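You operate a simulated robot arm through the tools that you are given. There is no shell and no other tool. Be economical: measure what you need, move in short steps, check, and stop when the job is done.

Carry out the task below with a simulated two-armed robot. There is one attempt and no reset: what you move stays moved.

JOB
Shut the nutrunner down: socket on its peg, arm parked, program off, air off.
Fine: the socket goes on its own peg; the air knob, the jig clamp and the other two sockets stay as they are.

It is judged by the outcome, as a careful person would: the job done as asked, and still so three seconds after it is handed in. It fails if anything else is knocked over, pushed out of place, dropped, spilled or broken.

ROBOT AND FRAMES
Two 7-joint arms with fingered hands on one trunk, on a base that drives. Base frame: it is fixed to the floor where the robot stands at the start and does not move with it; the origin is under the middle of the robot, x ahead of it, y to its left, z up; the surface under the hand at the start is at about z = 0.8. Lengths are in m, angles in degrees, forces in N, time in s.
The left shoulder is at the start at [0.07, 0.172, 1.402], the right one opposite. Places, roughly: air knob [0.5, 0.6, 0.9]; hinge jig clamp [0.5, 0.1, 0.9]; nutrunner air valve handle [0.5, 0.8, 0.9]; nutrunner program dial [0.3, 0.4, 0.9]; swing arm [0.8, 0.1, 1.2]. Payload 5 kg a hand.
Tool frame (each hand has its own): the origin (TCP) lies between the finger pads and is the grasp point; the fingertips stand 0.043 m ahead of it; z points along the fingers, y is the line along which they close. The gripper opens to 0.144 m. The gripper's body begins 0.05 m behind the TCP. The gripper is a hand of 5 fingers: y runs from the thumb to the fingers, the wrist lies at [-0.021, -0.124, -0.221] in the tool frame, and closing takes about 1.5 s.
Orientation is that of the tool frame in the base frame, as [roll, pitch, yaw] about the fixed x, y, z axes, in that order (R = Rz(yaw) Ry(pitch) Rx(roll)). With the fingers straight down and the wrist toward the robot, the tool's x, y and z point along [0, 1, 0], [1, 0, 0] and [0, 0, -1] of the base frame.

CONTROLS
- The arms move only by the tool send_rows. It takes "left_steps", "right_steps" or both (then of equal length, played together; a hand with none holds still); each is a list that holds one entry, the list of rows, each a list of 7 numbers: the finger opening in m, from 0 to 0.144, then the shift along the tool's x, y, z in m, then the turn, a rotation vector about the tool's x, y, z in degrees. In form: [[[claw, x, y, z, rx, ry, rz], ...]]. A call has 1 to 8 rows; each row shifts and turns the commanded pose from where the row before left it, along the tool's axes as they then stand. Rows are played at 5 a second. More than 0.05 m and 8.6 degrees between two rows, or a gripper value outside its range, and nothing of the call is played. Where a pose cannot be reached the arm comes as near as it can. A force on the tool above 90 N (or 10 N above the force at the start of the call, whichever is more), or a blocked arm, ends the call early, and 0.2 s more pass. Each finger travels about 0.045 m/s and halts on what it meets, pressing with about 33 N; the grip force reading is that of the motor and also rises with nothing between the fingers. The clock runs only during rows and for 0.2 s after the last one: add rows that do not move to give the fingers time. It gives the time, the measured TCP pose, the force on the tool (base axes), the opening and the grip force at its end, in the units of the frame above (readings bear some noise), with the torque about the TCP (base axes, N m) and any sound that the robot's microphone picked up.
- Cameras (640 x 400 px; columns grow to the right, rows downward): "scene" is now at [0.1227, 0.0583, 1.6275]; the picture's right is [0.59, -0.80, 0.00], its down [-0.53, -0.39, -0.75] and it looks along [0.61, 0.45, -0.66] (base axes); focal length 214 px, centre (320, 200). "left" rides on the left gripper at [-0.086, -0.108, -0.168] in its tool frame; the picture's right is [-0.80, -0.28, 0.53], its down [0.54, -0.73, 0.42] and it looks along [0.27, 0.63, 0.73] (tool axes); focal length 275 px, centre (320, 200). "right" rides on the right gripper at [0.086, -0.108, -0.168] in its tool frame; the picture's right is [-0.80, 0.28, -0.53], its down [-0.54, -0.73, 0.42] and it looks along [-0.27, 0.63, 0.73] (tool axes); focal length 275 px, centre (320, 200). There is no depth. A picture from a camera that has moved, and an enlarged one, comes with that camera's place and axes in the base frame and with its lens. The place of the scene camera against the robot may be out by one fixed shift of up to 0.012 m in any direction.
- get_image(camera): a new picture of that camera. No time passes.
- lift_body(by): slides the trunk up (or, below 0, down) by that many m; the arms and the scene camera ride with it, the base frame stays. It gives what a move gives, with no picture.
- roll_base(legs): drives the robot by 1 to 6 legs, each [ahead, left, turn to the left] in m, m and degrees, along the robot's own axes; the way and the turn of a leg run together, so that a leg with both is an arc; at most 1.5 m and 180 degrees a leg. The arms and the cameras ride along, it lands a little off, and it stops where it bumps. It gives what a move gives.
- set_grasp(shape, hand): the hand has 5 fingers and takes this shape, open, in about a second: jaw (thumb against the fingers, like two jaws); tri (thumb and two fingers); tip (a fingertip pinch); poke (one finger out to press); point (the index stretched); flat (the hand flat); cup (the hand cupped); fist (a fist). The gripper value then closes the fingers along that shape, each until it touches; the sizes above hold for jaw. It gives what a move gives, with no picture.
- aim_head(pan, tilt): turns the head with the scene camera to pan (to the left, within 86 degrees either way) and tilt (down, from -29 to 69), counted from straight ahead of the robot. It gives what a move gives.
- zoom(camera, box): a new picture of the part [left, top, right, bottom] of that camera's present view, enlarged. No time passes.
- finish_job(): hands the job in; it is judged then, once.

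Go step by step. Nothing tells you exact positions but the pictures and the camera data: compare them with the known pose of the tool, close in by small moves and look again before you grip or let go. The budget is 120 turns and 108 pictures, counting those below and the enlarged ones. Unless the task says otherwise, let go and move clear before handing in, and close with one line.

The tools are called as a command line: name --argument value ..., lists and objects as JSON in quotes. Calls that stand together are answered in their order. send_rows: Moves the arms, as the interface text tells. Its arguments: {"type":"object","properties":{"left_steps":{"type":"array","items":{"type":"array","items":{"type":"array","items":{"type":"number"}}}},"right_steps":{"type":"array","items":{"type":"array","items":{"type":"array","items":{"type":"number"}}}}},"required":[]} The other tools are called the same way: lift_body (by) slides the trunk up or down; set_grasp (shape, hand) gives the hand a shape; roll_base (legs) drives the base; aim_head (pan, tilt) turns the head that bears the scene camera; get_image (camera) takes a picture; zoom (camera, box) takes an enlarged picture of a part of a camera's view; finish_job () hands the job in.

At the start:

```text
t: 0.0
left_ee_pos: [0.3814, 0.5819, 1.471]
left_orientation: [-180.0, 0.0, 90.0]
left_force: [0.7, 0.5, 0.5]
left_wrist_torque: [0.01, 0.0, 0.02]
left_width: 0.1436
left_gripper_force: 0.0
left_shape: jaw
right_ee_pos: [0.5932, 0.0974, 1.4955]
right_orientation: [-179.9, 0.0, 90.1]
right_force: [0.4, 0.2, 0.2]
right_wrist_torque: [0.0, -0.02, 0.02]
right_width: 0.1437
right_gripper_force: 0.1
right_shape: jaw
trunk travel left (down, up): [-0.5, 0.44]
robot x, y, heading: [-0.0007, 0.0011, 0.3]
head pan, tilt: [36.4, 41.2]
```

scene: 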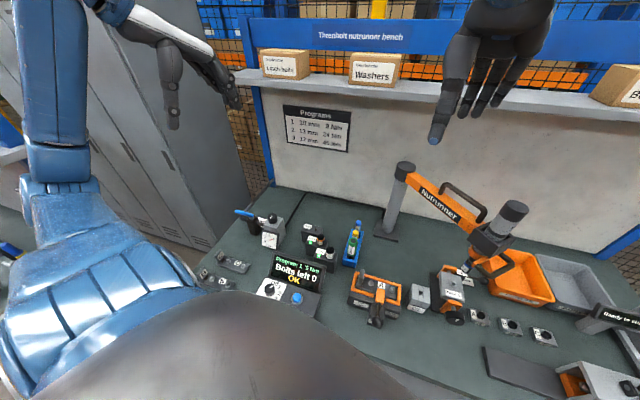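
right: 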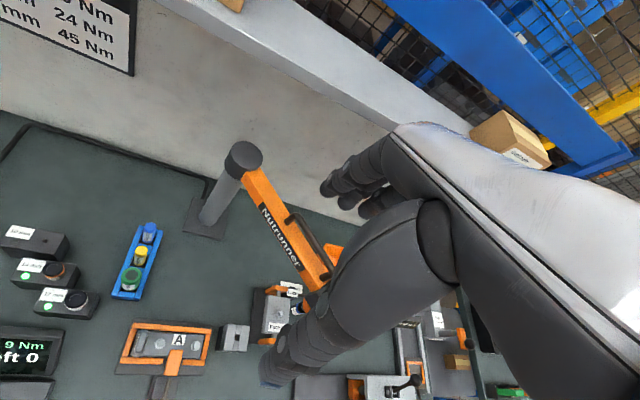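
left: 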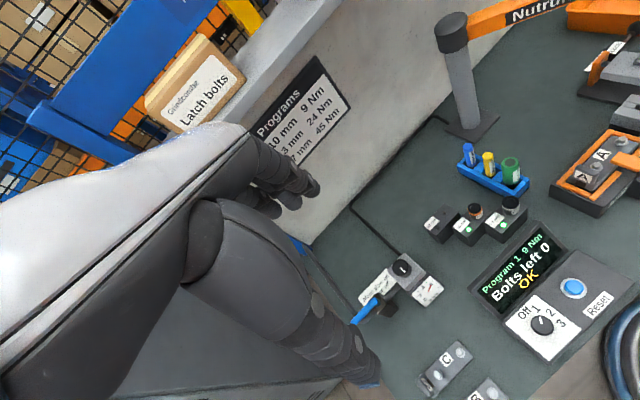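

I see the bench with the valve (blue handle), program dial, swing arm with the nutrunner, and socket rack. I'll look closer at each before moving.

zoom --camera "scene" --box '[190, 180, 370, 320]'

zoom --camera "scene" --box '[340, 150, 580, 340]'

zoom --camera "left" --box '[340, 120, 640, 400]'

```text
2.86 times, centred on (280, 250) of scene
camera zoom: at [0.1227, 0.0583, 1.6275], right [0.59, -0.8, 0.0], down [-0.53, -0.39, -0.75], along [0.61, 0.45, -0.66], focal length 613 px, centre (434, 57)
```

zoom: 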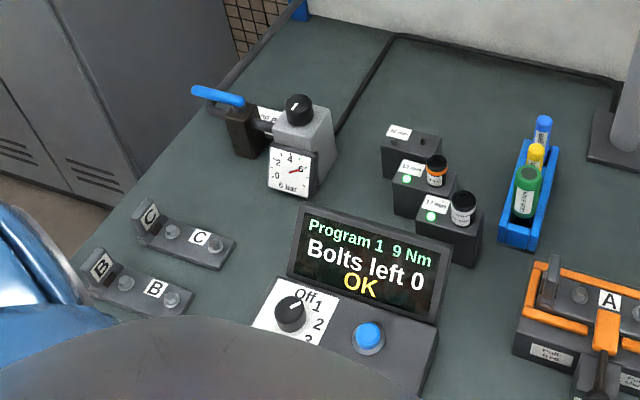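

```text
2.11 times, centred on (460, 245) of scene
camera zoom: at [0.1227, 0.0583, 1.6275], right [0.59, -0.8, 0.0], down [-0.53, -0.39, -0.75], along [0.61, 0.45, -0.66], focal length 452 px, centre (25, 105)
```

zoom: 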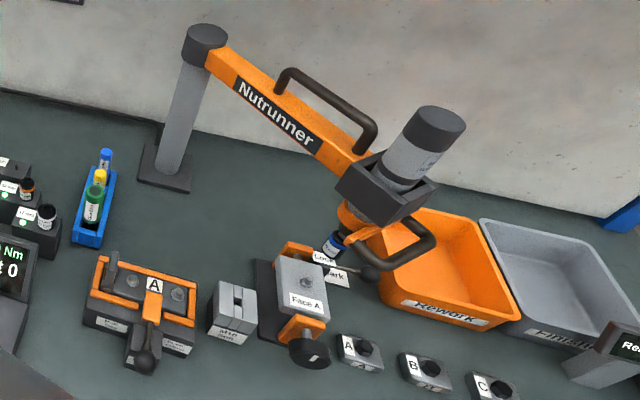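

```text
1.43 times, centred on (490, 260) of left
camera zoom: at [0.273, 0.4944, 1.6385], right [-0.28, -0.8, -0.53], down [-0.73, 0.54, -0.42], along [0.63, 0.27, -0.73], focal length 393 px, centre (77, 114)
```

zoom: 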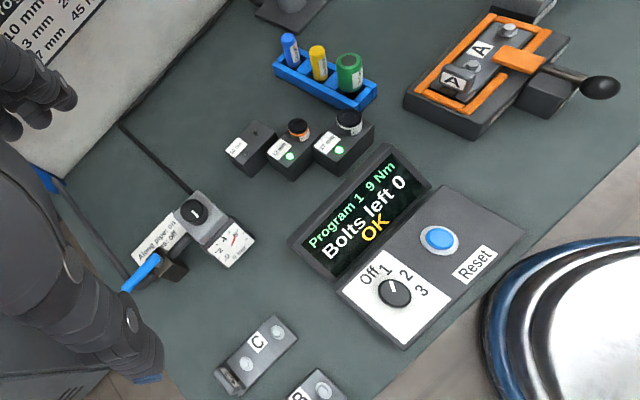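

The 10 mm peg is empty and the blue-ringed socket is on the nutrunner. I'll look at labels near the tool, the valve and the pegs in more detail.

zoom --camera "scene" --box '[420, 190, 530, 290]'

zoom --camera "right" --box '[200, 240, 340, 400]'

zoom --camera "left" --box '[340, 230, 460, 330]'

zoom --camera "left" --box '[420, 180, 540, 260]'

```text
4.00 times, centred on (475, 240) of scene
camera zoom: at [0.1227, 0.0583, 1.6275], right [0.59, -0.8, 0.0], down [-0.53, -0.39, -0.75], along [0.61, 0.45, -0.66], focal length 858 px, centre (-300, 40)
```

zoom: 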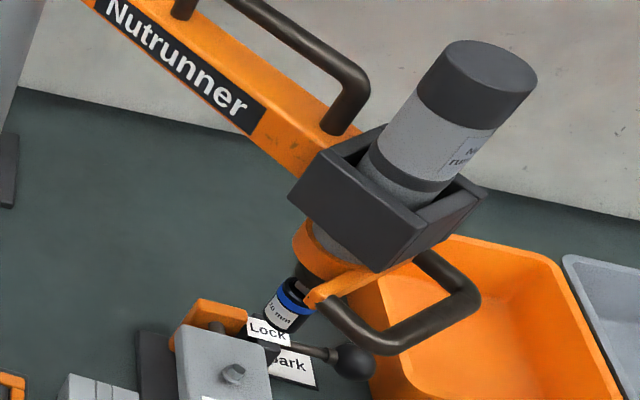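

```text
2.50 times, centred on (270, 320) of right
camera zoom: at [0.4843, 0.1853, 1.6627], right [0.28, -0.8, 0.53], down [-0.73, -0.54, -0.42], along [0.63, -0.27, -0.73], focal length 688 px, centre (445, -100)
```

zoom: 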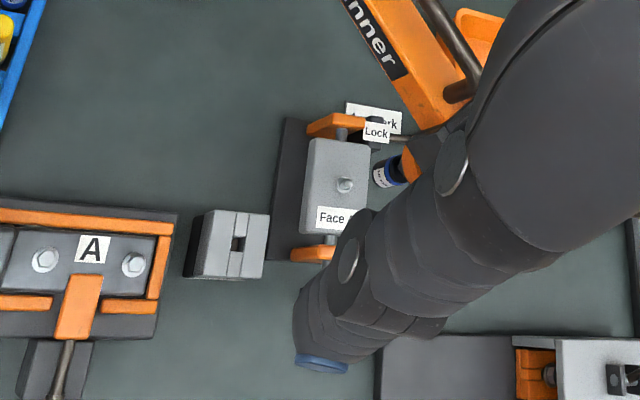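

```text
4.00 times, centred on (400, 280) of left
camera zoom: at [0.273, 0.4944, 1.6385], right [-0.28, -0.8, -0.53], down [-0.73, 0.54, -0.42], along [0.63, 0.27, -0.73], focal length 1101 px, centre (0, -120)
```

zoom: 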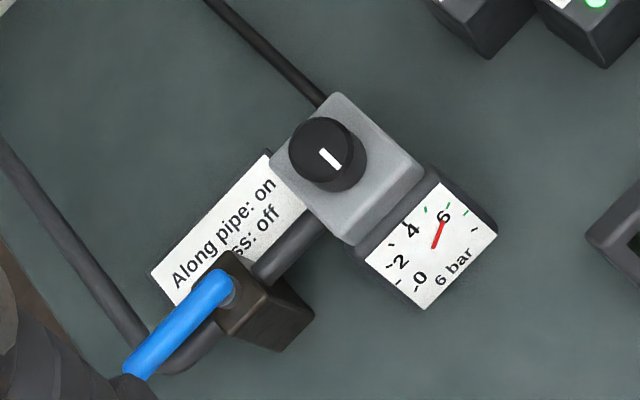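

```text
5.00 times, centred on (480, 220) of left
camera zoom: at [0.273, 0.4944, 1.6385], right [-0.28, -0.8, -0.53], down [-0.73, 0.54, -0.42], along [0.63, 0.27, -0.73], focal length 1376 px, centre (-480, 100)
```

zoom: 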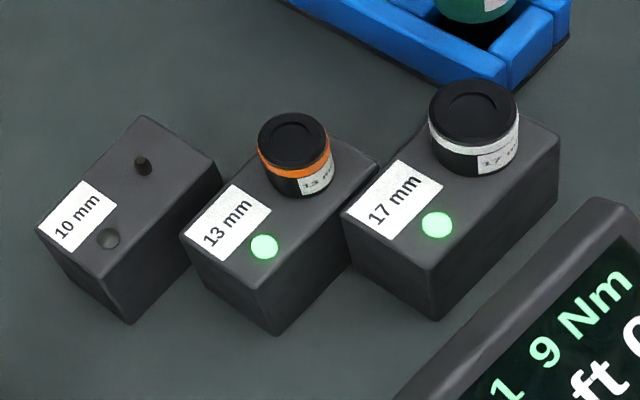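

The tool hangs around (0.735, -0.10), socket about z 0.98; the post is near (0.88, 0.21). I'll turn the head to look at the swing arm and the "Park" label better.

aim_head --pan -5 --tilt 45

get_image --camera "scene"

```text
t: 1.1
left_ee_pos: [0.3818, 0.5818, 1.4706]
left_orientation: [-179.9, 0.0, 90.0]
left_force: [0.3, 0.4, 0.0]
left_wrist_torque: [0.01, 0.04, -0.02]
left_width: 0.1436
left_gripper_force: 0.1
left_shape: jaw
right_ee_pos: [0.5928, 0.097, 1.4948]
right_orientation: [-179.9, 0.1, 90.0]
right_force: [0.7, -0.3, -0.1]
right_wrist_torque: [0.02, 0.0, 0.01]
right_width: 0.1437
right_gripper_force: 0.1
right_shape: jaw
trunk travel left (down, up): [-0.5, 0.44]
robot x, y, heading: [-0.0018, 0.0024, 0.2]
head pan, tilt: [-5.0, 45.0]
```

```text
97 pictures are left
camera scene: at [0.136, 0.0013, 1.622], right [-0.09, -1.0, 0.0], down [-0.7, 0.06, -0.71], along [0.7, -0.06, -0.71], focal length 214 px, centre (320, 200)
```

scene: 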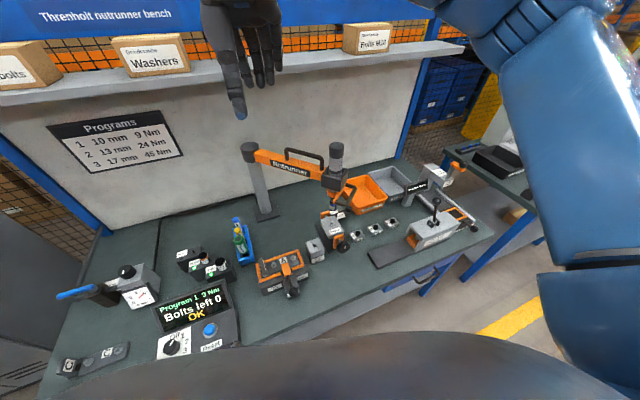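

zoom --camera "scene" --box '[230, 130, 390, 270]'

zoom --camera "scene" --box '[350, 150, 500, 270]'

```text
2.86 times, centred on (310, 200) of scene
camera zoom: at [0.136, 0.0013, 1.622], right [-0.09, -1.0, 0.0], down [-0.7, 0.06, -0.71], along [0.7, -0.06, -0.71], focal length 613 px, centre (349, 200)
```

zoom: 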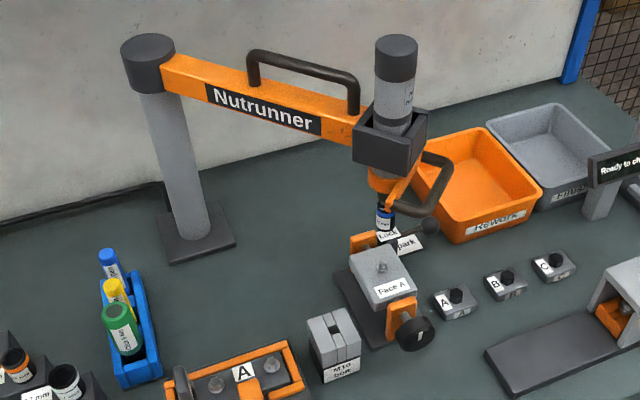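

```text
3.33 times, centred on (425, 210) of scene
camera zoom: at [0.136, 0.0013, 1.622], right [-0.09, -1.0, 0.0], down [-0.7, 0.06, -0.71], along [0.7, -0.06, -0.71], focal length 715 px, centre (-30, 167)
```

zoom: 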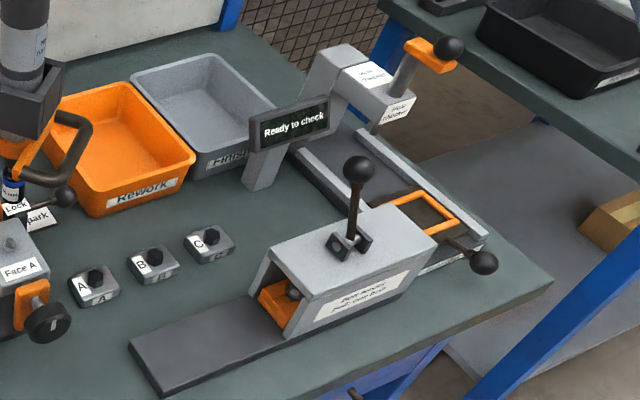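

I need a closer view of the park label. I'll move the right hand to the right of the nutrunner, staying high, so its camera looks at the area.

send_rows --right_steps '[[[0.144, -0.046, 0, 0, 0, 0, 0], [0.144, -0.046, 0, 0, 0, 0, 0], [0.144, -0.046, 0, 0, 0, 0, 0], [0.144, -0.046, 0, 0, 0, 0, 0], [0.144, -0.046, 0, 0, 0, 0, 0], [0.144, -0.046, 0, 0.015, 0, 0, 0], [0.144, -0.046, 0, 0.045, 0, 0, 0], [0.144, -0.03, 0, 0.04, 0, 0, 0]]]'

get_image --camera "right"

```text
refused: row 7 steps farther than a row can; nothing moved
```

```text
94 pictures are left
camera right: at [0.4843, 0.1853, 1.6627], right [0.28, -0.8, 0.53], down [-0.73, -0.54, -0.42], along [0.63, -0.27, -0.73], focal length 275 px, centre (320, 200)
```

right: 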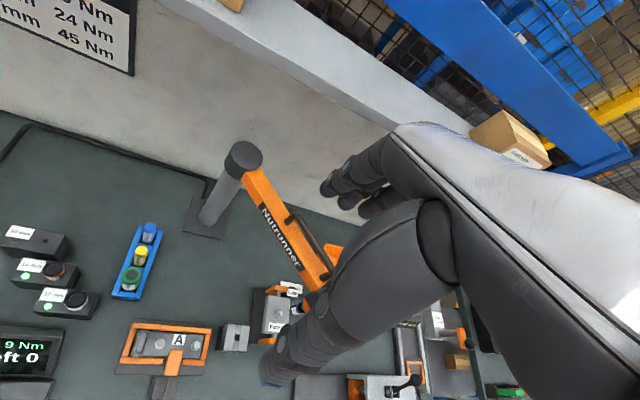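

The row was too long; I'll send the same move with shorter steps.

send_rows --right_steps '[[[0.144, -0.046, 0, 0, 0, 0, 0], [0.144, -0.046, 0, 0, 0, 0, 0], [0.144, -0.046, 0, 0, 0, 0, 0], [0.144, -0.046, 0, 0, 0, 0, 0], [0.144, -0.046, 0, 0, 0, 0, 0], [0.144, -0.046, 0, 0.015, 0, 0, 0], [0.144, -0.03, 0, 0.035, 0, 0, 0], [0.144, -0.02, 0, 0.04, 0, 0, 0]]]'

get_image --camera "right"

```text
t: 2.9
left_ee_pos: [0.3801, 0.5806, 1.4724]
left_orientation: [-180.0, -0.1, 90.0]
left_force: [0.3, 0.2, -0.3]
left_wrist_torque: [0.07, -0.02, 0.0]
left_width: 0.1435
left_gripper_force: 0.0
left_shape: jaw
right_ee_pos: [0.5954, -0.2319, 1.4106]
right_orientation: [179.9, -0.1, 89.9]
right_force: [1.0, 0.1, -0.4]
right_wrist_torque: [0.02, 0.02, 0.0]
right_width: 0.1435
right_gripper_force: 0.2
right_shape: jaw
trunk travel left (down, up): [-0.5, 0.44]
robot x, y, heading: [-0.0021, 0.0005, -0.0]
head pan, tilt: [-5.0, 45.0]
```

```text
93 pictures are left
camera right: at [0.4864, -0.1447, 1.5772], right [0.28, -0.8, 0.53], down [-0.73, -0.54, -0.42], along [0.63, -0.27, -0.73], focal length 275 px, centre (320, 200)
```

right: 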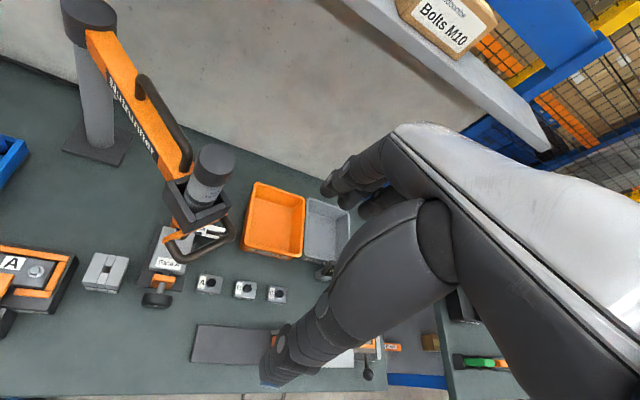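

zoom --camera "right" --box '[120, 130, 280, 320]'

```text
2.11 times, centred on (200, 225) of right
camera zoom: at [0.4864, -0.1447, 1.5772], right [0.28, -0.8, 0.53], down [-0.73, -0.54, -0.42], along [0.63, -0.27, -0.73], focal length 580 px, centre (573, 147)
```

zoom: 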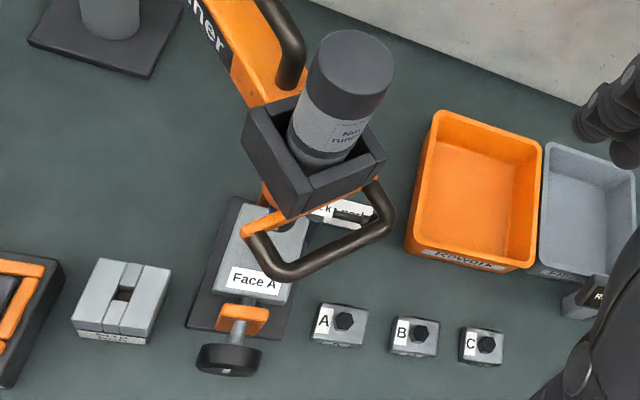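

The label is still partly hidden; I'll yaw the right hand leftward and lower it a bit on the right to look from the side.

send_rows --right_steps '[[[0.144, -0.03, -0.01, 0, 0, 0, -8], [0.144, -0.03, -0.01, 0, 0, 0, -8], [0.144, -0.03, -0.01, 0, 0, 0, -8], [0.144, -0.03, -0.0, 0, 0, 0, -8], [0.144, -0.03, 0, 0.02, 0, 0, -8], [0.144, 0, 0, 0.04, 0, 0, -8], [0.144, 0, 0, 0.04, 0, 0, -8], [0.144, 0, 0, 0.04, 0, 0, 0]]]'

get_image --camera "right"

```text
t: 4.7
left_ee_pos: [0.3831, 0.5813, 1.4701]
left_orientation: [-179.9, 0.0, 90.0]
left_force: [0.4, -0.3, 0.6]
left_wrist_torque: [0.03, 0.04, 0.01]
left_width: 0.1436
left_gripper_force: 0.1
left_shape: jaw
right_ee_pos: [0.6013, -0.367, 1.3799]
right_orientation: [180.0, -0.3, 127.1]
right_force: [0.6, -0.1, -0.8]
right_wrist_torque: [0.01, 0.02, 0.0]
right_width: 0.1441
right_gripper_force: 0.1
right_shape: jaw
right hand out of reach, approached as far as the arm can: row 5, 6, 7, 8
trunk travel left (down, up): [-0.5, 0.44]
robot x, y, heading: [-0.0013, -0.001, 0.2]
head pan, tilt: [-5.0, 45.0]
```

```text
91 pictures are left
camera right: at [0.4634, -0.3621, 1.5485], right [0.71, -0.47, 0.53], down [-0.25, -0.87, -0.42], along [0.66, 0.17, -0.73], focal length 275 px, centre (320, 200)
```

right: 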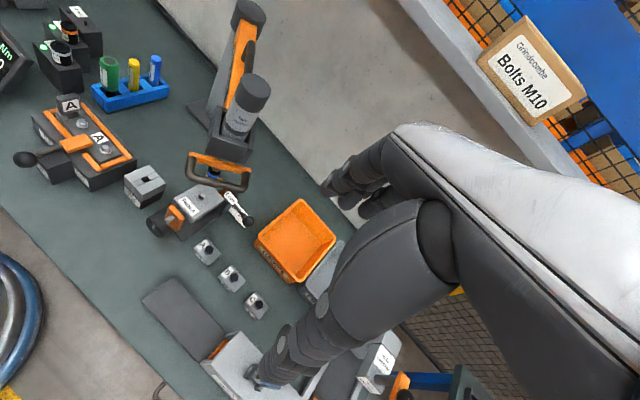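

zoom --camera "right" --box '[170, 140, 270, 240]'

```text
4.00 times, centred on (220, 190) of right
camera zoom: at [0.4634, -0.3621, 1.5485], right [0.71, -0.47, 0.53], down [-0.25, -0.87, -0.42], along [0.66, 0.17, -0.73], focal length 1101 px, centre (720, 240)
```

zoom: 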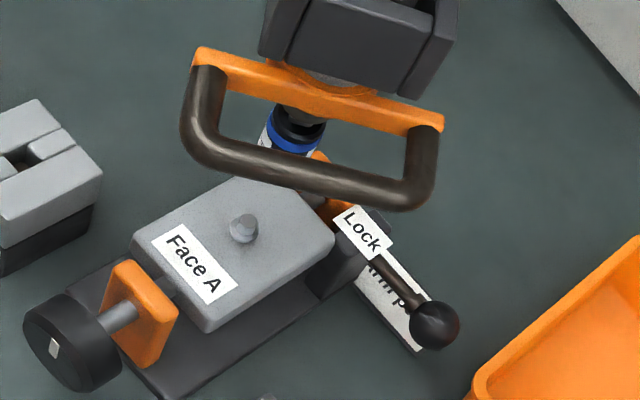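

The label reads "Arm park" on the bench at about (0.82, -0.155), a bit beyond the tool's current position. The left hand will take the socket; I'll try the "tip" shape first and look at it.

set_grasp --hand "left" --shape "tip"

get_image --camera "left"

aim_head --pan 50 --tilt 15

get_image --camera "scene"

```text
t: 5.6
left_ee_pos: [0.3797, 0.5824, 1.4714]
left_orientation: [-179.9, 0.0, 89.9]
left_force: [-0.3, 1.1, 0.3]
left_wrist_torque: [0.01, 0.01, 0.0]
left_width: 0.1438
left_gripper_force: 0.0
left_shape: tip
right_ee_pos: [0.5992, -0.3656, 1.3834]
right_orientation: [-179.9, 0.0, 127.1]
right_force: [-0.6, -1.0, -0.6]
right_wrist_torque: [-0.02, -0.01, -0.02]
right_width: 0.1443
right_gripper_force: 0.1
right_shape: jaw
trunk travel left (down, up): [-0.5, 0.44]
robot x, y, heading: [-0.0004, 0.0034, 0.0]
head pan, tilt: [-5.0, 45.0]
```

```text
89 pictures are left
camera left: at [0.2724, 0.4943, 1.6386], right [-0.28, -0.8, -0.53], down [-0.73, 0.54, -0.42], along [0.63, 0.27, -0.73], focal length 275 px, centre (320, 200)
```

left: 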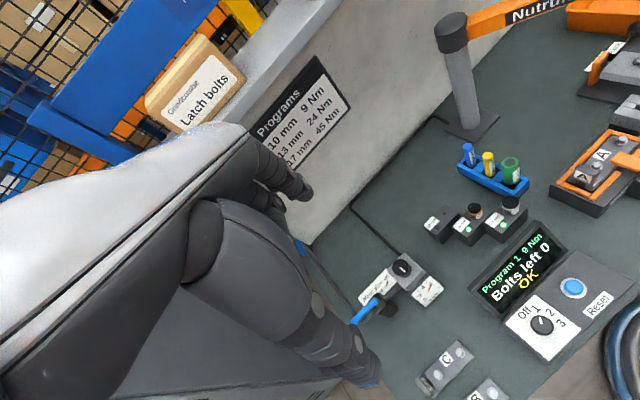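

```text
t: 6.8
left_ee_pos: [0.3817, 0.5812, 1.4705]
left_orientation: [-180.0, 0.1, 89.9]
left_force: [0.0, 0.5, 0.1]
left_wrist_torque: [0.03, 0.0, -0.04]
left_width: 0.1439
left_gripper_force: 0.0
left_shape: tip
right_ee_pos: [0.5995, -0.3658, 1.3832]
right_orientation: [-179.9, -0.1, 127.0]
right_force: [-0.6, 0.5, -0.4]
right_wrist_torque: [0.02, 0.01, 0.02]
right_width: 0.1439
right_gripper_force: 0.1
right_shape: jaw
trunk travel left (down, up): [-0.5, 0.44]
robot x, y, heading: [0.0, -0.0005, 0.2]
head pan, tilt: [50.0, 15.0]
```

```text
88 pictures are left
camera scene: at [0.115, 0.0796, 1.6688], right [0.77, -0.64, 0.0], down [-0.17, -0.2, -0.97], along [0.62, 0.74, -0.26], focal length 214 px, centre (320, 200)
```

scene: 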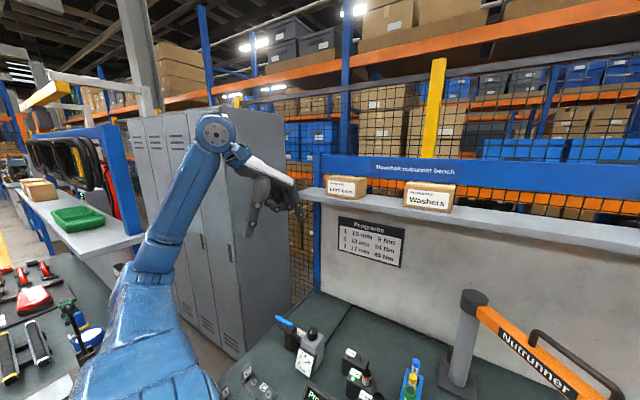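

zoom --camera "scene" --box '[190, 110, 320, 250]'

zoom --camera "left" --box '[170, 130, 410, 400]'

```text
2.86 times, centred on (255, 180) of scene
camera zoom: at [0.115, 0.0796, 1.6688], right [0.77, -0.64, 0.0], down [-0.17, -0.2, -0.97], along [0.62, 0.74, -0.26], focal length 613 px, centre (506, 257)
```

zoom: 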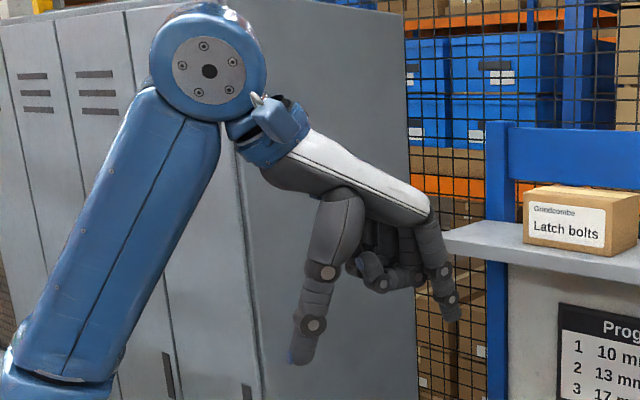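

```text
1.48 times, centred on (290, 265) of left
camera zoom: at [0.2729, 0.4942, 1.6385], right [-0.28, -0.8, -0.53], down [-0.73, 0.54, -0.42], along [0.63, 0.27, -0.73], focal length 408 px, centre (364, 104)
```

zoom: 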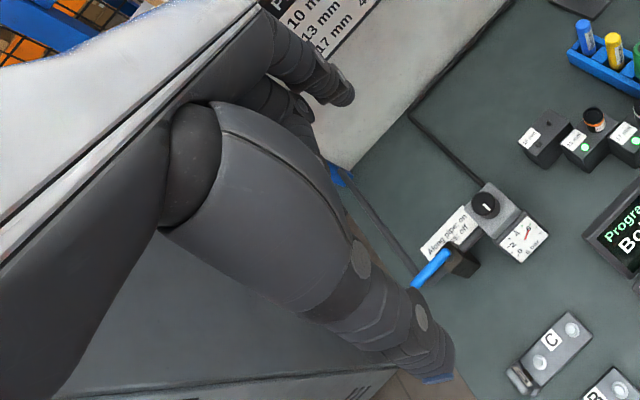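

In tip shape the thumb and index stand out and the others curl: good for a pinch. I'll bring the left hand toward the area left of the nutrunner, staying high.

send_rows --left_steps '[[[0.144, -0.044, 0.008, 0.018, 0, 0, 0], [0.144, -0.044, 0.008, 0.018, 0, 0, 0], [0.144, -0.044, 0.008, 0.018, 0, 0, 0], [0.144, -0.044, 0.008, 0.018, 0, 0, 0], [0.144, -0.044, 0.008, 0.018, 0, 0, 0], [0.144, -0.044, 0.008, 0.018, 0, 0, 0], [0.144, -0.044, 0.008, 0.018, 0, 0, 0], [0.144, -0.044, 0.008, 0.018, 0, 0, 0]]]'

send_rows --left_steps '[[[0.144, 0, 0, 0, 0, 0, -8], [0.144, 0, 0, 0, 0, 0, -8], [0.144, 0, 0, 0, 0, 0, -8], [0.144, 0, 0, 0, 0, 0, -8], [0.144, 0, 0, 0, 0, 0, -8], [0.144, 0, 0, 0, 0, -8.5, 0], [0.144, 0, 0, 0, 0, -8.5, 0], [0.144, 0, 0, 0, 0, -8.5, 0]]]'

send_rows --left_steps '[[[0.144, 0, 0, 0, 0, -8.5, 0], [0.144, 0, 0, 0, 0, -8.5, 0], [0.144, 0, 0, 0, 0, -8.5, 0], [0.144, 0, 0, 0, 0, -8.5, 0]]]'

aim_head --pan 10 --tilt 40

get_image --camera "scene"

get_image --camera "left"

```text
t: 8.6
left_ee_pos: [0.4946, 0.2392, 1.3597]
left_orientation: [-179.8, -0.2, 90.0]
left_force: [1.0, -0.3, -0.1]
left_wrist_torque: [0.08, 0.02, 0.04]
left_width: 0.144
left_gripper_force: 0.1
left_shape: tip
left hand out of reach, approached as far as the arm can: row 5, 6, 7, 8
right_ee_pos: [0.6025, -0.3706, 1.3791]
right_orientation: [-179.9, -0.4, 127.0]
right_force: [0.8, -0.9, -0.6]
right_wrist_torque: [0.09, 0.07, -0.01]
right_width: 0.1438
right_gripper_force: 0.1
right_shape: jaw
trunk travel left (down, up): [-0.5, 0.44]
robot x, y, heading: [-0.0004, -0.0004, 0.2]
head pan, tilt: [50.0, 15.0]
```

```text
t: 10.4
left_ee_pos: [0.5392, 0.243, 1.3885]
left_orientation: [-179.8, 25.3, 130.1]
left_force: [-0.1, -0.1, 1.1]
left_wrist_torque: [-0.03, 0.04, -0.01]
left_width: 0.1438
left_gripper_force: 0.0
left_shape: tip
left hand out of reach, approached as far as the arm can: row 6, 7, 8
right_ee_pos: [0.6017, -0.3656, 1.3812]
right_orientation: [-179.9, -0.2, 127.0]
right_force: [-0.2, -0.6, -0.3]
right_wrist_torque: [-0.01, 0.02, 0.01]
right_width: 0.1442
right_gripper_force: 0.1
right_shape: jaw
trunk travel left (down, up): [-0.5, 0.44]
robot x, y, heading: [0.0012, -0.0042, 0.1]
head pan, tilt: [50.0, 15.0]
```

```text
t: 11.4
left_ee_pos: [0.6136, 0.2563, 1.4265]
left_orientation: [-179.7, 59.7, 130.2]
left_force: [0.2, 1.4, -0.7]
left_wrist_torque: [0.0, 0.0, -0.01]
left_width: 0.144
left_gripper_force: 0.0
left_shape: tip
left hand out of reach, approached as far as the arm can: row 1, 2, 3, 4
right_ee_pos: [0.6009, -0.3632, 1.3813]
right_orientation: [-180.0, -0.1, 127.2]
right_force: [0.2, 0.3, 0.2]
right_wrist_torque: [-0.05, 0.0, 0.01]
right_width: 0.1441
right_gripper_force: 0.0
right_shape: jaw
trunk travel left (down, up): [-0.5, 0.44]
robot x, y, heading: [0.001, 0.0007, -0.3]
head pan, tilt: [50.0, 15.0]
```

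```text
t: 12.5
left_ee_pos: [0.6121, 0.254, 1.4265]
left_orientation: [-179.8, 59.3, 130.0]
left_force: [0.2, 0.3, -0.4]
left_wrist_torque: [0.01, 0.01, -0.01]
left_width: 0.1438
left_gripper_force: 0.1
left_shape: tip
right_ee_pos: [0.6009, -0.3648, 1.3819]
right_orientation: [180.0, -0.2, 127.1]
right_force: [0.4, 0.5, -0.5]
right_wrist_torque: [0.0, 0.01, -0.01]
right_width: 0.1441
right_gripper_force: 0.2
right_shape: jaw
trunk travel left (down, up): [-0.5, 0.44]
robot x, y, heading: [0.0002, 0.002, -0.1]
head pan, tilt: [10.0, 40.0]
```

```text
85 pictures are left
camera scene: at [0.1387, 0.0226, 1.6293], right [0.17, -0.98, 0.0], down [-0.63, -0.11, -0.77], along [0.75, 0.13, -0.64], focal length 214 px, centre (320, 200)
```

scene: 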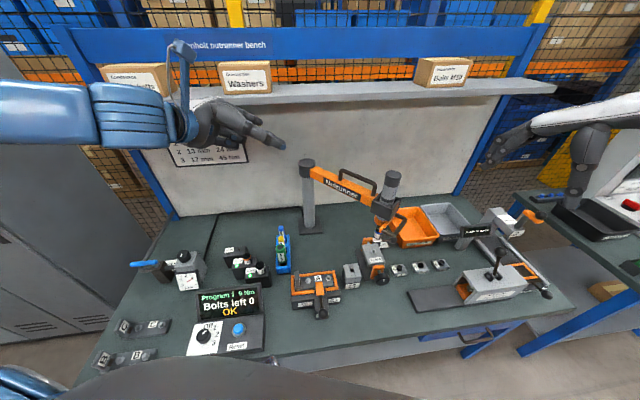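

```text
84 pictures are left
camera left: at [0.4662, 0.2598, 1.586], right [0.34, -0.85, 0.41], down [-0.5, -0.53, -0.68], along [0.8, 0.02, -0.6], focal length 275 px, centre (320, 200)
```

left: 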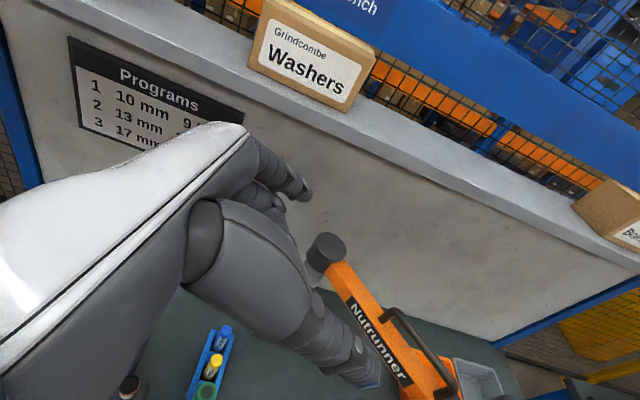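

The arm was folded out of reach at that height; going lower should ease it. I'll move down and slightly right.

send_rows --left_steps '[[[0.144, 0.0275, -0.008, 0.027, 0, 0, 0], [0.144, 0.0275, -0.008, 0.027, 0, 0, 0], [0.144, 0.0275, -0.008, 0.027, 0, 0, 0], [0.144, 0.0275, -0.008, 0.027, 0, 0, 0], [0.144, 0.0275, -0.008, 0.027, 0, 0, 0], [0.144, 0.0275, -0.008, 0.027, 0, 0, 0]]]'

get_image --camera "scene"

get_image --camera "left"

```text
t: 13.9
left_ee_pos: [0.6362, 0.1982, 1.2195]
left_orientation: [179.9, 59.2, 129.7]
left_force: [-0.7, -0.8, 0.4]
left_wrist_torque: [-0.01, -0.01, 0.01]
left_width: 0.1439
left_gripper_force: 0.0
left_shape: tip
left hand out of reach, approached as far as the arm can: row 1, 2, 3, 6
right_ee_pos: [0.5998, -0.3639, 1.3812]
right_orientation: [179.9, -0.1, 127.3]
right_force: [0.1, 0.8, 0.3]
right_wrist_torque: [-0.04, -0.02, -0.03]
right_width: 0.144
right_gripper_force: 0.0
right_shape: jaw
trunk travel left (down, up): [-0.5, 0.44]
robot x, y, heading: [0.0006, -0.0, -0.1]
head pan, tilt: [10.0, 40.0]
```

```text
83 pictures are left
camera scene: at [0.1387, 0.024, 1.6294], right [0.17, -0.98, 0.0], down [-0.63, -0.11, -0.77], along [0.75, 0.13, -0.64], focal length 214 px, centre (320, 200)
```

scene: 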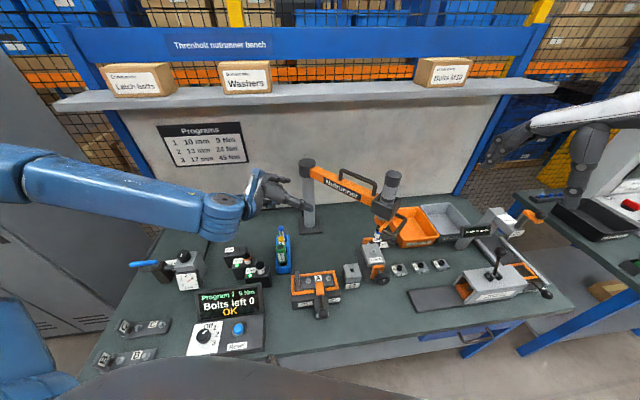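

```text
82 pictures are left
camera left: at [0.4906, 0.2049, 1.3795], right [0.34, -0.85, 0.41], down [-0.5, -0.53, -0.68], along [0.8, 0.02, -0.6], focal length 275 px, centre (320, 200)
```

left: 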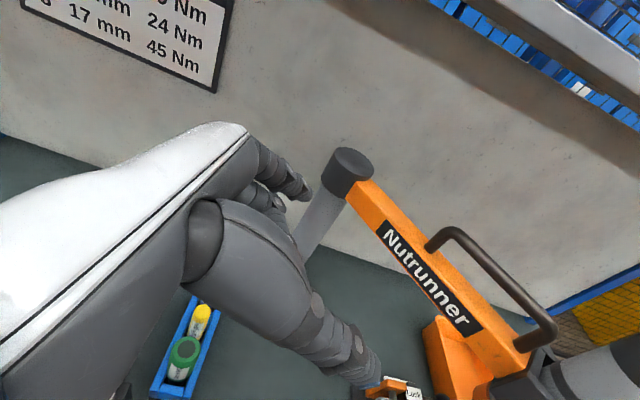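

The hand is now left of the boom. I'll continue down-right toward a pre-grasp near (0.66, 0.0, 1.05), in part first.

send_rows --left_steps '[[[0.144, 0.0097, -0.019, 0.04, 0, 0, 0], [0.144, 0.0097, -0.019, 0.04, 0, 0, 0], [0.144, 0.0097, -0.019, 0.04, 0, 0, 0], [0.144, 0.0097, -0.019, 0.04, 0, 0, 0]]]'

get_image --camera "left"

```text
t: 14.9
left_ee_pos: [0.6473, 0.18, 1.2302]
left_orientation: [-179.9, 58.7, 129.7]
left_force: [-0.4, 0.1, 0.0]
left_wrist_torque: [-0.01, 0.02, 0.02]
left_width: 0.1441
left_gripper_force: 0.1
left_shape: tip
left hand out of reach, approached as far as the arm can: row 1, 2, 3, 4
right_ee_pos: [0.6003, -0.3653, 1.3809]
right_orientation: [179.9, -0.1, 127.2]
right_force: [-0.5, -0.5, -0.3]
right_wrist_torque: [0.01, 0.02, -0.01]
right_width: 0.1442
right_gripper_force: 0.1
right_shape: jaw
trunk travel left (down, up): [-0.5, 0.44]
robot x, y, heading: [-0.0017, -0.0007, 0.2]
head pan, tilt: [10.0, 40.0]
```

```text
81 pictures are left
camera left: at [0.5009, 0.1857, 1.3898], right [0.34, -0.85, 0.4], down [-0.51, -0.52, -0.68], along [0.79, 0.02, -0.61], focal length 275 px, centre (320, 200)
```

left: 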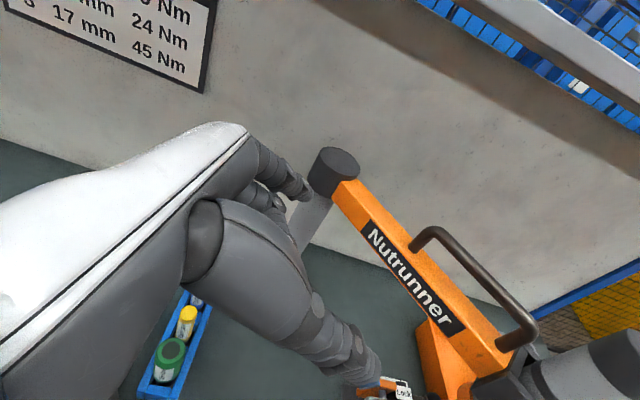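

The arm is at its limit this far across the body. I'll retract the hand up and back, then drive the base to the right so the socket lies on the left hand's own side.

send_rows --left_steps '[[[0.144, -0.01, 0, -0.048, 0, 0, 0], [0.144, -0.01, 0, -0.048, 0, 0, 0], [0.144, -0.01, 0, -0.048, 0, 0, 0], [0.144, -0.01, 0, -0.048, 0, 0, 0], [0.144, -0.04, 0, -0.02, 0, 0, 0], [0.144, -0.04, 0, -0.02, 0, 0, 0]]]'

```text
t: 16.3
left_ee_pos: [0.6169, 0.2977, 1.4498]
left_orientation: [180.0, 59.5, 130.0]
left_force: [0.8, 0.5, 0.0]
left_wrist_torque: [-0.01, -0.04, 0.06]
left_width: 0.144
left_gripper_force: 0.1
left_shape: tip
left hand out of reach, approached as far as the arm can: row 1, 2, 3, 4
right_ee_pos: [0.5984, -0.3679, 1.3812]
right_orientation: [-180.0, -0.2, 127.1]
right_force: [0.1, -0.6, 0.0]
right_wrist_torque: [0.03, -0.01, -0.02]
right_width: 0.1439
right_gripper_force: 0.0
right_shape: jaw
trunk travel left (down, up): [-0.5, 0.44]
robot x, y, heading: [0.0039, -0.0031, 0.0]
head pan, tilt: [10.0, 40.0]
```

Hand is high and clear at z 1.45; now driving right 0.40 m.

roll_base --legs '[[0, -0.4, 0]]'

get_image --camera "scene"

```text
t: 18.8
left_ee_pos: [0.6201, -0.0993, 1.448]
left_orientation: [-179.7, 59.5, 129.7]
left_force: [0.4, -0.1, -0.6]
left_wrist_torque: [-0.01, -0.01, -0.03]
left_width: 0.1438
left_gripper_force: 0.1
left_shape: tip
right_ee_pos: [0.5935, -0.7638, 1.3843]
right_orientation: [179.9, -0.2, 126.6]
right_force: [0.1, 0.6, 0.5]
right_wrist_torque: [-0.01, -0.02, -0.02]
right_width: 0.1441
right_gripper_force: 0.1
right_shape: jaw
trunk travel left (down, up): [-0.5, 0.44]
robot x, y, heading: [-0.0021, -0.3934, -0.6]
head pan, tilt: [10.0, 40.0]
```

```text
80 pictures are left
camera scene: at [0.1366, -0.3699, 1.6293], right [0.16, -0.99, 0.0], down [-0.63, -0.11, -0.77], along [0.76, 0.12, -0.64], focal length 214 px, centre (320, 200)
```

scene: 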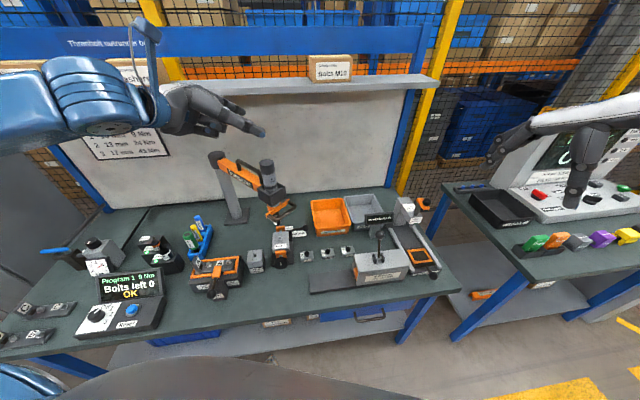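

zoom --camera "scene" --box '[190, 140, 350, 270]'

```text
3.08 times, centred on (270, 205) of scene
camera zoom: at [0.1366, -0.3699, 1.6293], right [0.16, -0.99, 0.0], down [-0.63, -0.11, -0.77], along [0.76, 0.12, -0.64], focal length 660 px, centre (474, 185)
```

zoom: 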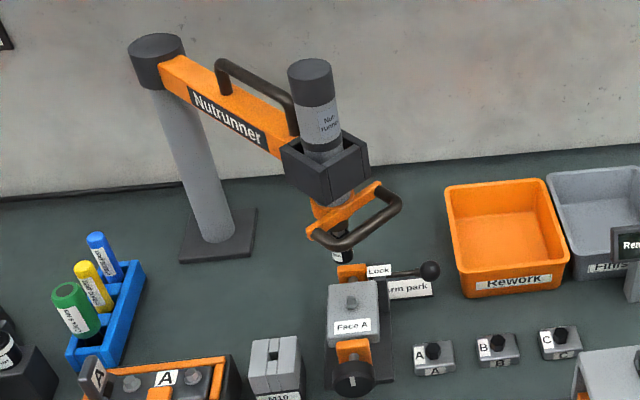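

From two views: socket ≈ (0.717, -0.093, 0.99), pivot ≈ (0.89, 0.21), "Arm park" label ≈ (0.83, -0.145), so parking is about a 20° swing toward the wall. I'll move the left hand to the left of the tool, then down.

send_rows --left_steps '[[[0.1, 0.0186, 0.018, -0.032, 0, 0, 0], [0.1, 0.0186, 0.018, -0.032, 0, 0, 0], [0.1, 0.0186, 0.018, -0.032, 0, 0, 0], [0.1, 0.0186, 0.018, -0.032, 0, 0, 0], [0.1, 0.0186, 0.018, -0.032, 0, 0, 0]]]'

send_rows --left_steps '[[[0.1, 0.038, 0, 0.022, 0, 0, 0], [0.1, 0.038, 0, 0.022, 0, 0, 0], [0.1, 0.038, 0, 0.022, 0, 0, 0], [0.1, 0.038, 0, 0.022, 0, 0, 0], [0.1, 0.038, 0, 0.022, 0, 0, 0], [0.1, 0.038, 0, 0.022, 0, 0, 0], [0.1, 0.038, 0, 0.022, 0, 0, 0]]]'

get_image --camera "left"

get_image --camera "scene"

```text
t: 19.9
left_ee_pos: [0.5683, 0.1066, 1.4481]
left_orientation: [-179.7, 59.6, 129.5]
left_force: [-0.4, 0.6, 0.9]
left_wrist_torque: [-0.04, -0.02, -0.04]
left_width: 0.1004
left_gripper_force: 0.0
left_shape: tip
right_ee_pos: [0.5932, -0.762, 1.3828]
right_orientation: [-180.0, -0.2, 126.5]
right_force: [-0.6, 0.1, 0.9]
right_wrist_torque: [-0.06, 0.01, 0.0]
right_width: 0.144
right_gripper_force: 0.0
right_shape: jaw
trunk travel left (down, up): [-0.5, 0.44]
robot x, y, heading: [-0.0036, -0.3951, -1.0]
head pan, tilt: [10.0, 40.0]
```

```text
t: 21.6
left_ee_pos: [0.5679, 0.1031, 1.1443]
left_orientation: [179.8, 59.5, 129.2]
left_force: [0.9, 0.4, -0.7]
left_wrist_torque: [-0.01, 0.01, 0.03]
left_width: 0.1003
left_gripper_force: 0.1
left_shape: tip
right_ee_pos: [0.593, -0.7658, 1.3824]
right_orientation: [-180.0, -0.1, 126.5]
right_force: [0.3, -0.2, 0.9]
right_wrist_torque: [-0.01, -0.03, 0.01]
right_width: 0.1438
right_gripper_force: 0.0
right_shape: jaw
trunk travel left (down, up): [-0.5, 0.44]
robot x, y, heading: [-0.0024, -0.3913, -0.6]
head pan, tilt: [10.0, 40.0]
```

```text
78 pictures are left
camera left: at [0.421, 0.1103, 1.3026], right [0.33, -0.85, 0.41], down [-0.5, -0.53, -0.68], along [0.8, 0.02, -0.6], focal length 275 px, centre (320, 200)
```

left: 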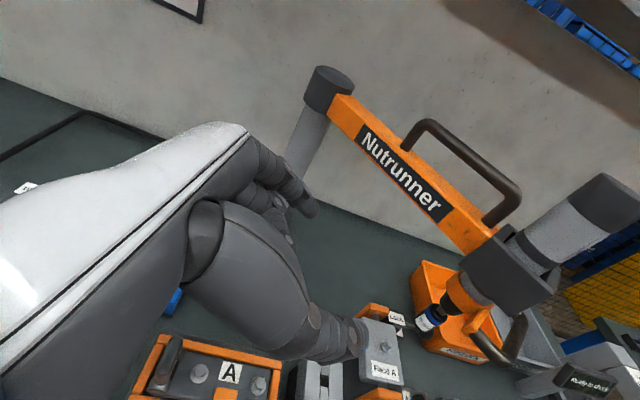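

```text
77 pictures are left
camera scene: at [0.1363, -0.3714, 1.6294], right [0.16, -0.99, 0.0], down [-0.63, -0.1, -0.77], along [0.76, 0.12, -0.64], focal length 214 px, centre (320, 200)
```

scene: 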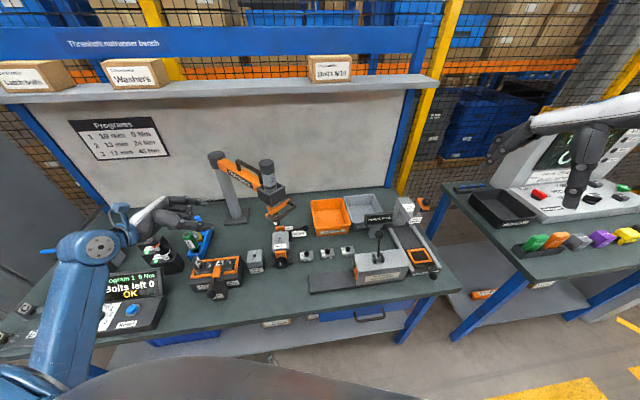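

zoom --camera "left" --box '[340, 240, 540, 370]'

```text
3.08 times, centred on (440, 305) of left
camera zoom: at [0.421, 0.1103, 1.3026], right [0.33, -0.85, 0.41], down [-0.5, -0.53, -0.68], along [0.8, 0.02, -0.6], focal length 847 px, centre (-49, -123)
```

zoom: 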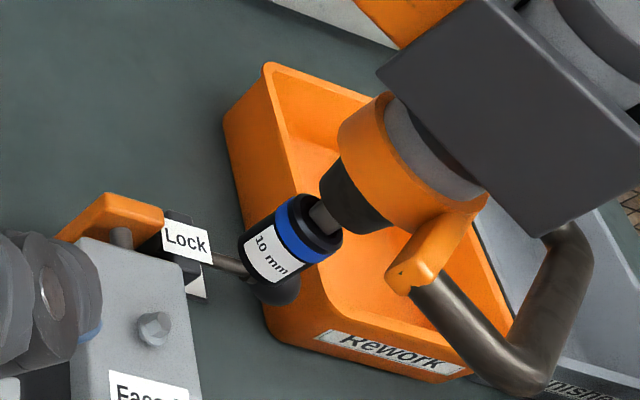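

The socket hangs clear on its square drive. I'll approach partway and triangulate again with the left camera.

send_rows --left_steps '[[[0.1, -0.002, -0.008, 0.03, 0, 0, 0], [0.1, -0.002, -0.008, 0.03, 0, 0, 0], [0.1, -0.002, -0.008, 0.03, 0, 0, 0]]]'

get_image --camera "left"

zoom --camera "left" --box '[340, 240, 540, 370]'

```text
t: 22.4
left_ee_pos: [0.6055, 0.0237, 1.1051]
left_orientation: [-179.9, 59.5, 129.4]
left_force: [-0.1, -1.4, -0.6]
left_wrist_torque: [-0.01, -0.02, 0.02]
left_width: 0.1003
left_gripper_force: 0.1
left_shape: tip
right_ee_pos: [0.5943, -0.7657, 1.3821]
right_orientation: [-180.0, -0.2, 126.6]
right_force: [0.0, 0.5, 0.6]
right_wrist_torque: [0.02, 0.02, 0.01]
right_width: 0.144
right_gripper_force: 0.1
right_shape: jaw
trunk travel left (down, up): [-0.5, 0.44]
robot x, y, heading: [-0.004, -0.3959, -0.8]
head pan, tilt: [10.0, 40.0]
```

```text
75 pictures are left
camera left: at [0.4592, 0.0317, 1.2632], right [0.33, -0.85, 0.41], down [-0.5, -0.53, -0.68], along [0.8, 0.02, -0.6], focal length 275 px, centre (320, 200)
```

left: 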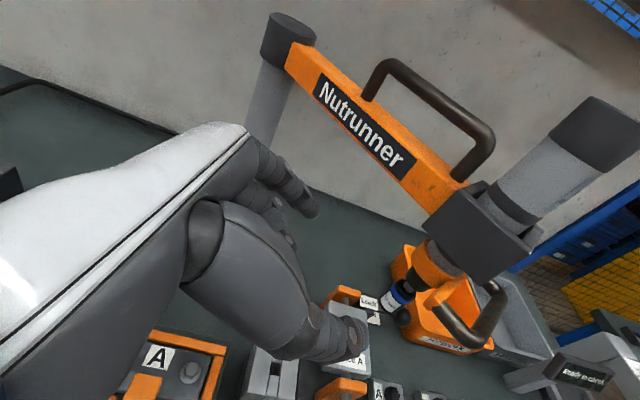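

```text
3.08 times, centred on (440, 305) of left
camera zoom: at [0.4592, 0.0317, 1.2632], right [0.33, -0.85, 0.41], down [-0.5, -0.53, -0.68], along [0.8, 0.02, -0.6], focal length 847 px, centre (-49, -123)
```

zoom: 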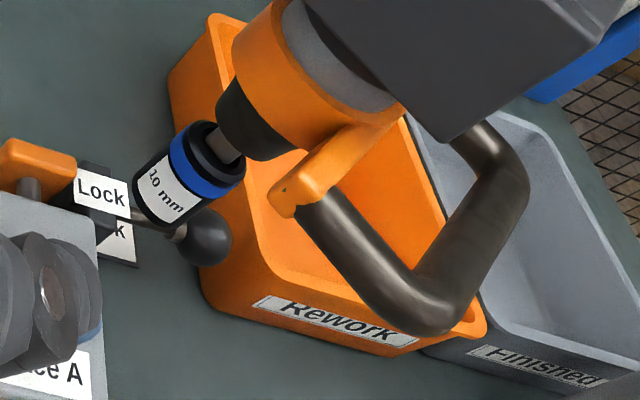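

Triangulated: socket ring at (0.705, -0.108, 1.024), diameter about 27 mm, body down to about z 0.985. I'll advance along the fingers, stopping short, and check.

send_rows --left_steps '[[[0.08, 0.001, -0.002, 0.04, 0, 0, 0], [0.08, 0, -0.002, 0.04, 0, 0, 0], [0.08, 0, -0.002, 0.04, 0, 0, 0]]]'

get_image --camera "left"

zoom --camera "scene" --box '[190, 140, 350, 270]'

```text
t: 23.1
left_ee_pos: [0.6678, -0.0594, 1.0421]
left_orientation: [179.6, 59.5, 129.1]
left_force: [1.1, 0.5, -0.2]
left_wrist_torque: [-0.01, 0.0, 0.01]
left_width: 0.0805
left_gripper_force: 0.0
left_shape: tip
right_ee_pos: [0.5947, -0.7657, 1.3812]
right_orientation: [180.0, -0.2, 126.5]
right_force: [-0.1, 0.4, 0.0]
right_wrist_torque: [0.0, 0.03, 0.01]
right_width: 0.1439
right_gripper_force: 0.1
right_shape: jaw
trunk travel left (down, up): [-0.5, 0.44]
robot x, y, heading: [-0.0041, -0.3903, -0.9]
head pan, tilt: [10.0, 40.0]
```

```text
73 pictures are left
camera left: at [0.5206, -0.0527, 1.2016], right [0.33, -0.85, 0.41], down [-0.5, -0.53, -0.68], along [0.8, 0.02, -0.6], focal length 275 px, centre (320, 200)
```

left: 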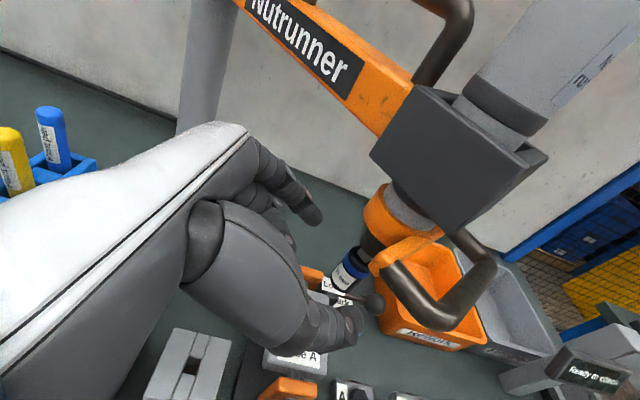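

```text
3.08 times, centred on (270, 205) of scene
camera zoom: at [0.1374, -0.3726, 1.6293], right [0.16, -0.99, 0.0], down [-0.63, -0.1, -0.77], along [0.76, 0.13, -0.64], focal length 660 px, centre (474, 185)
```

zoom: 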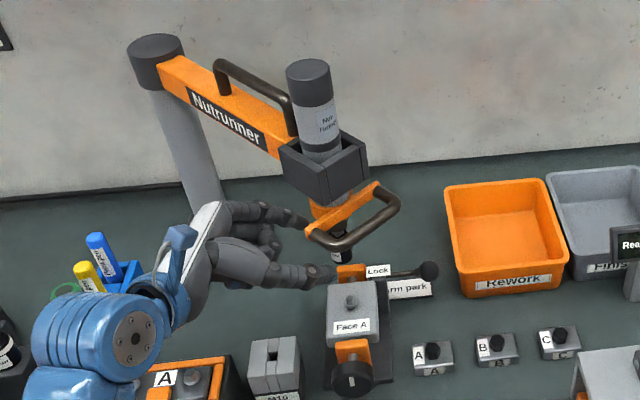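

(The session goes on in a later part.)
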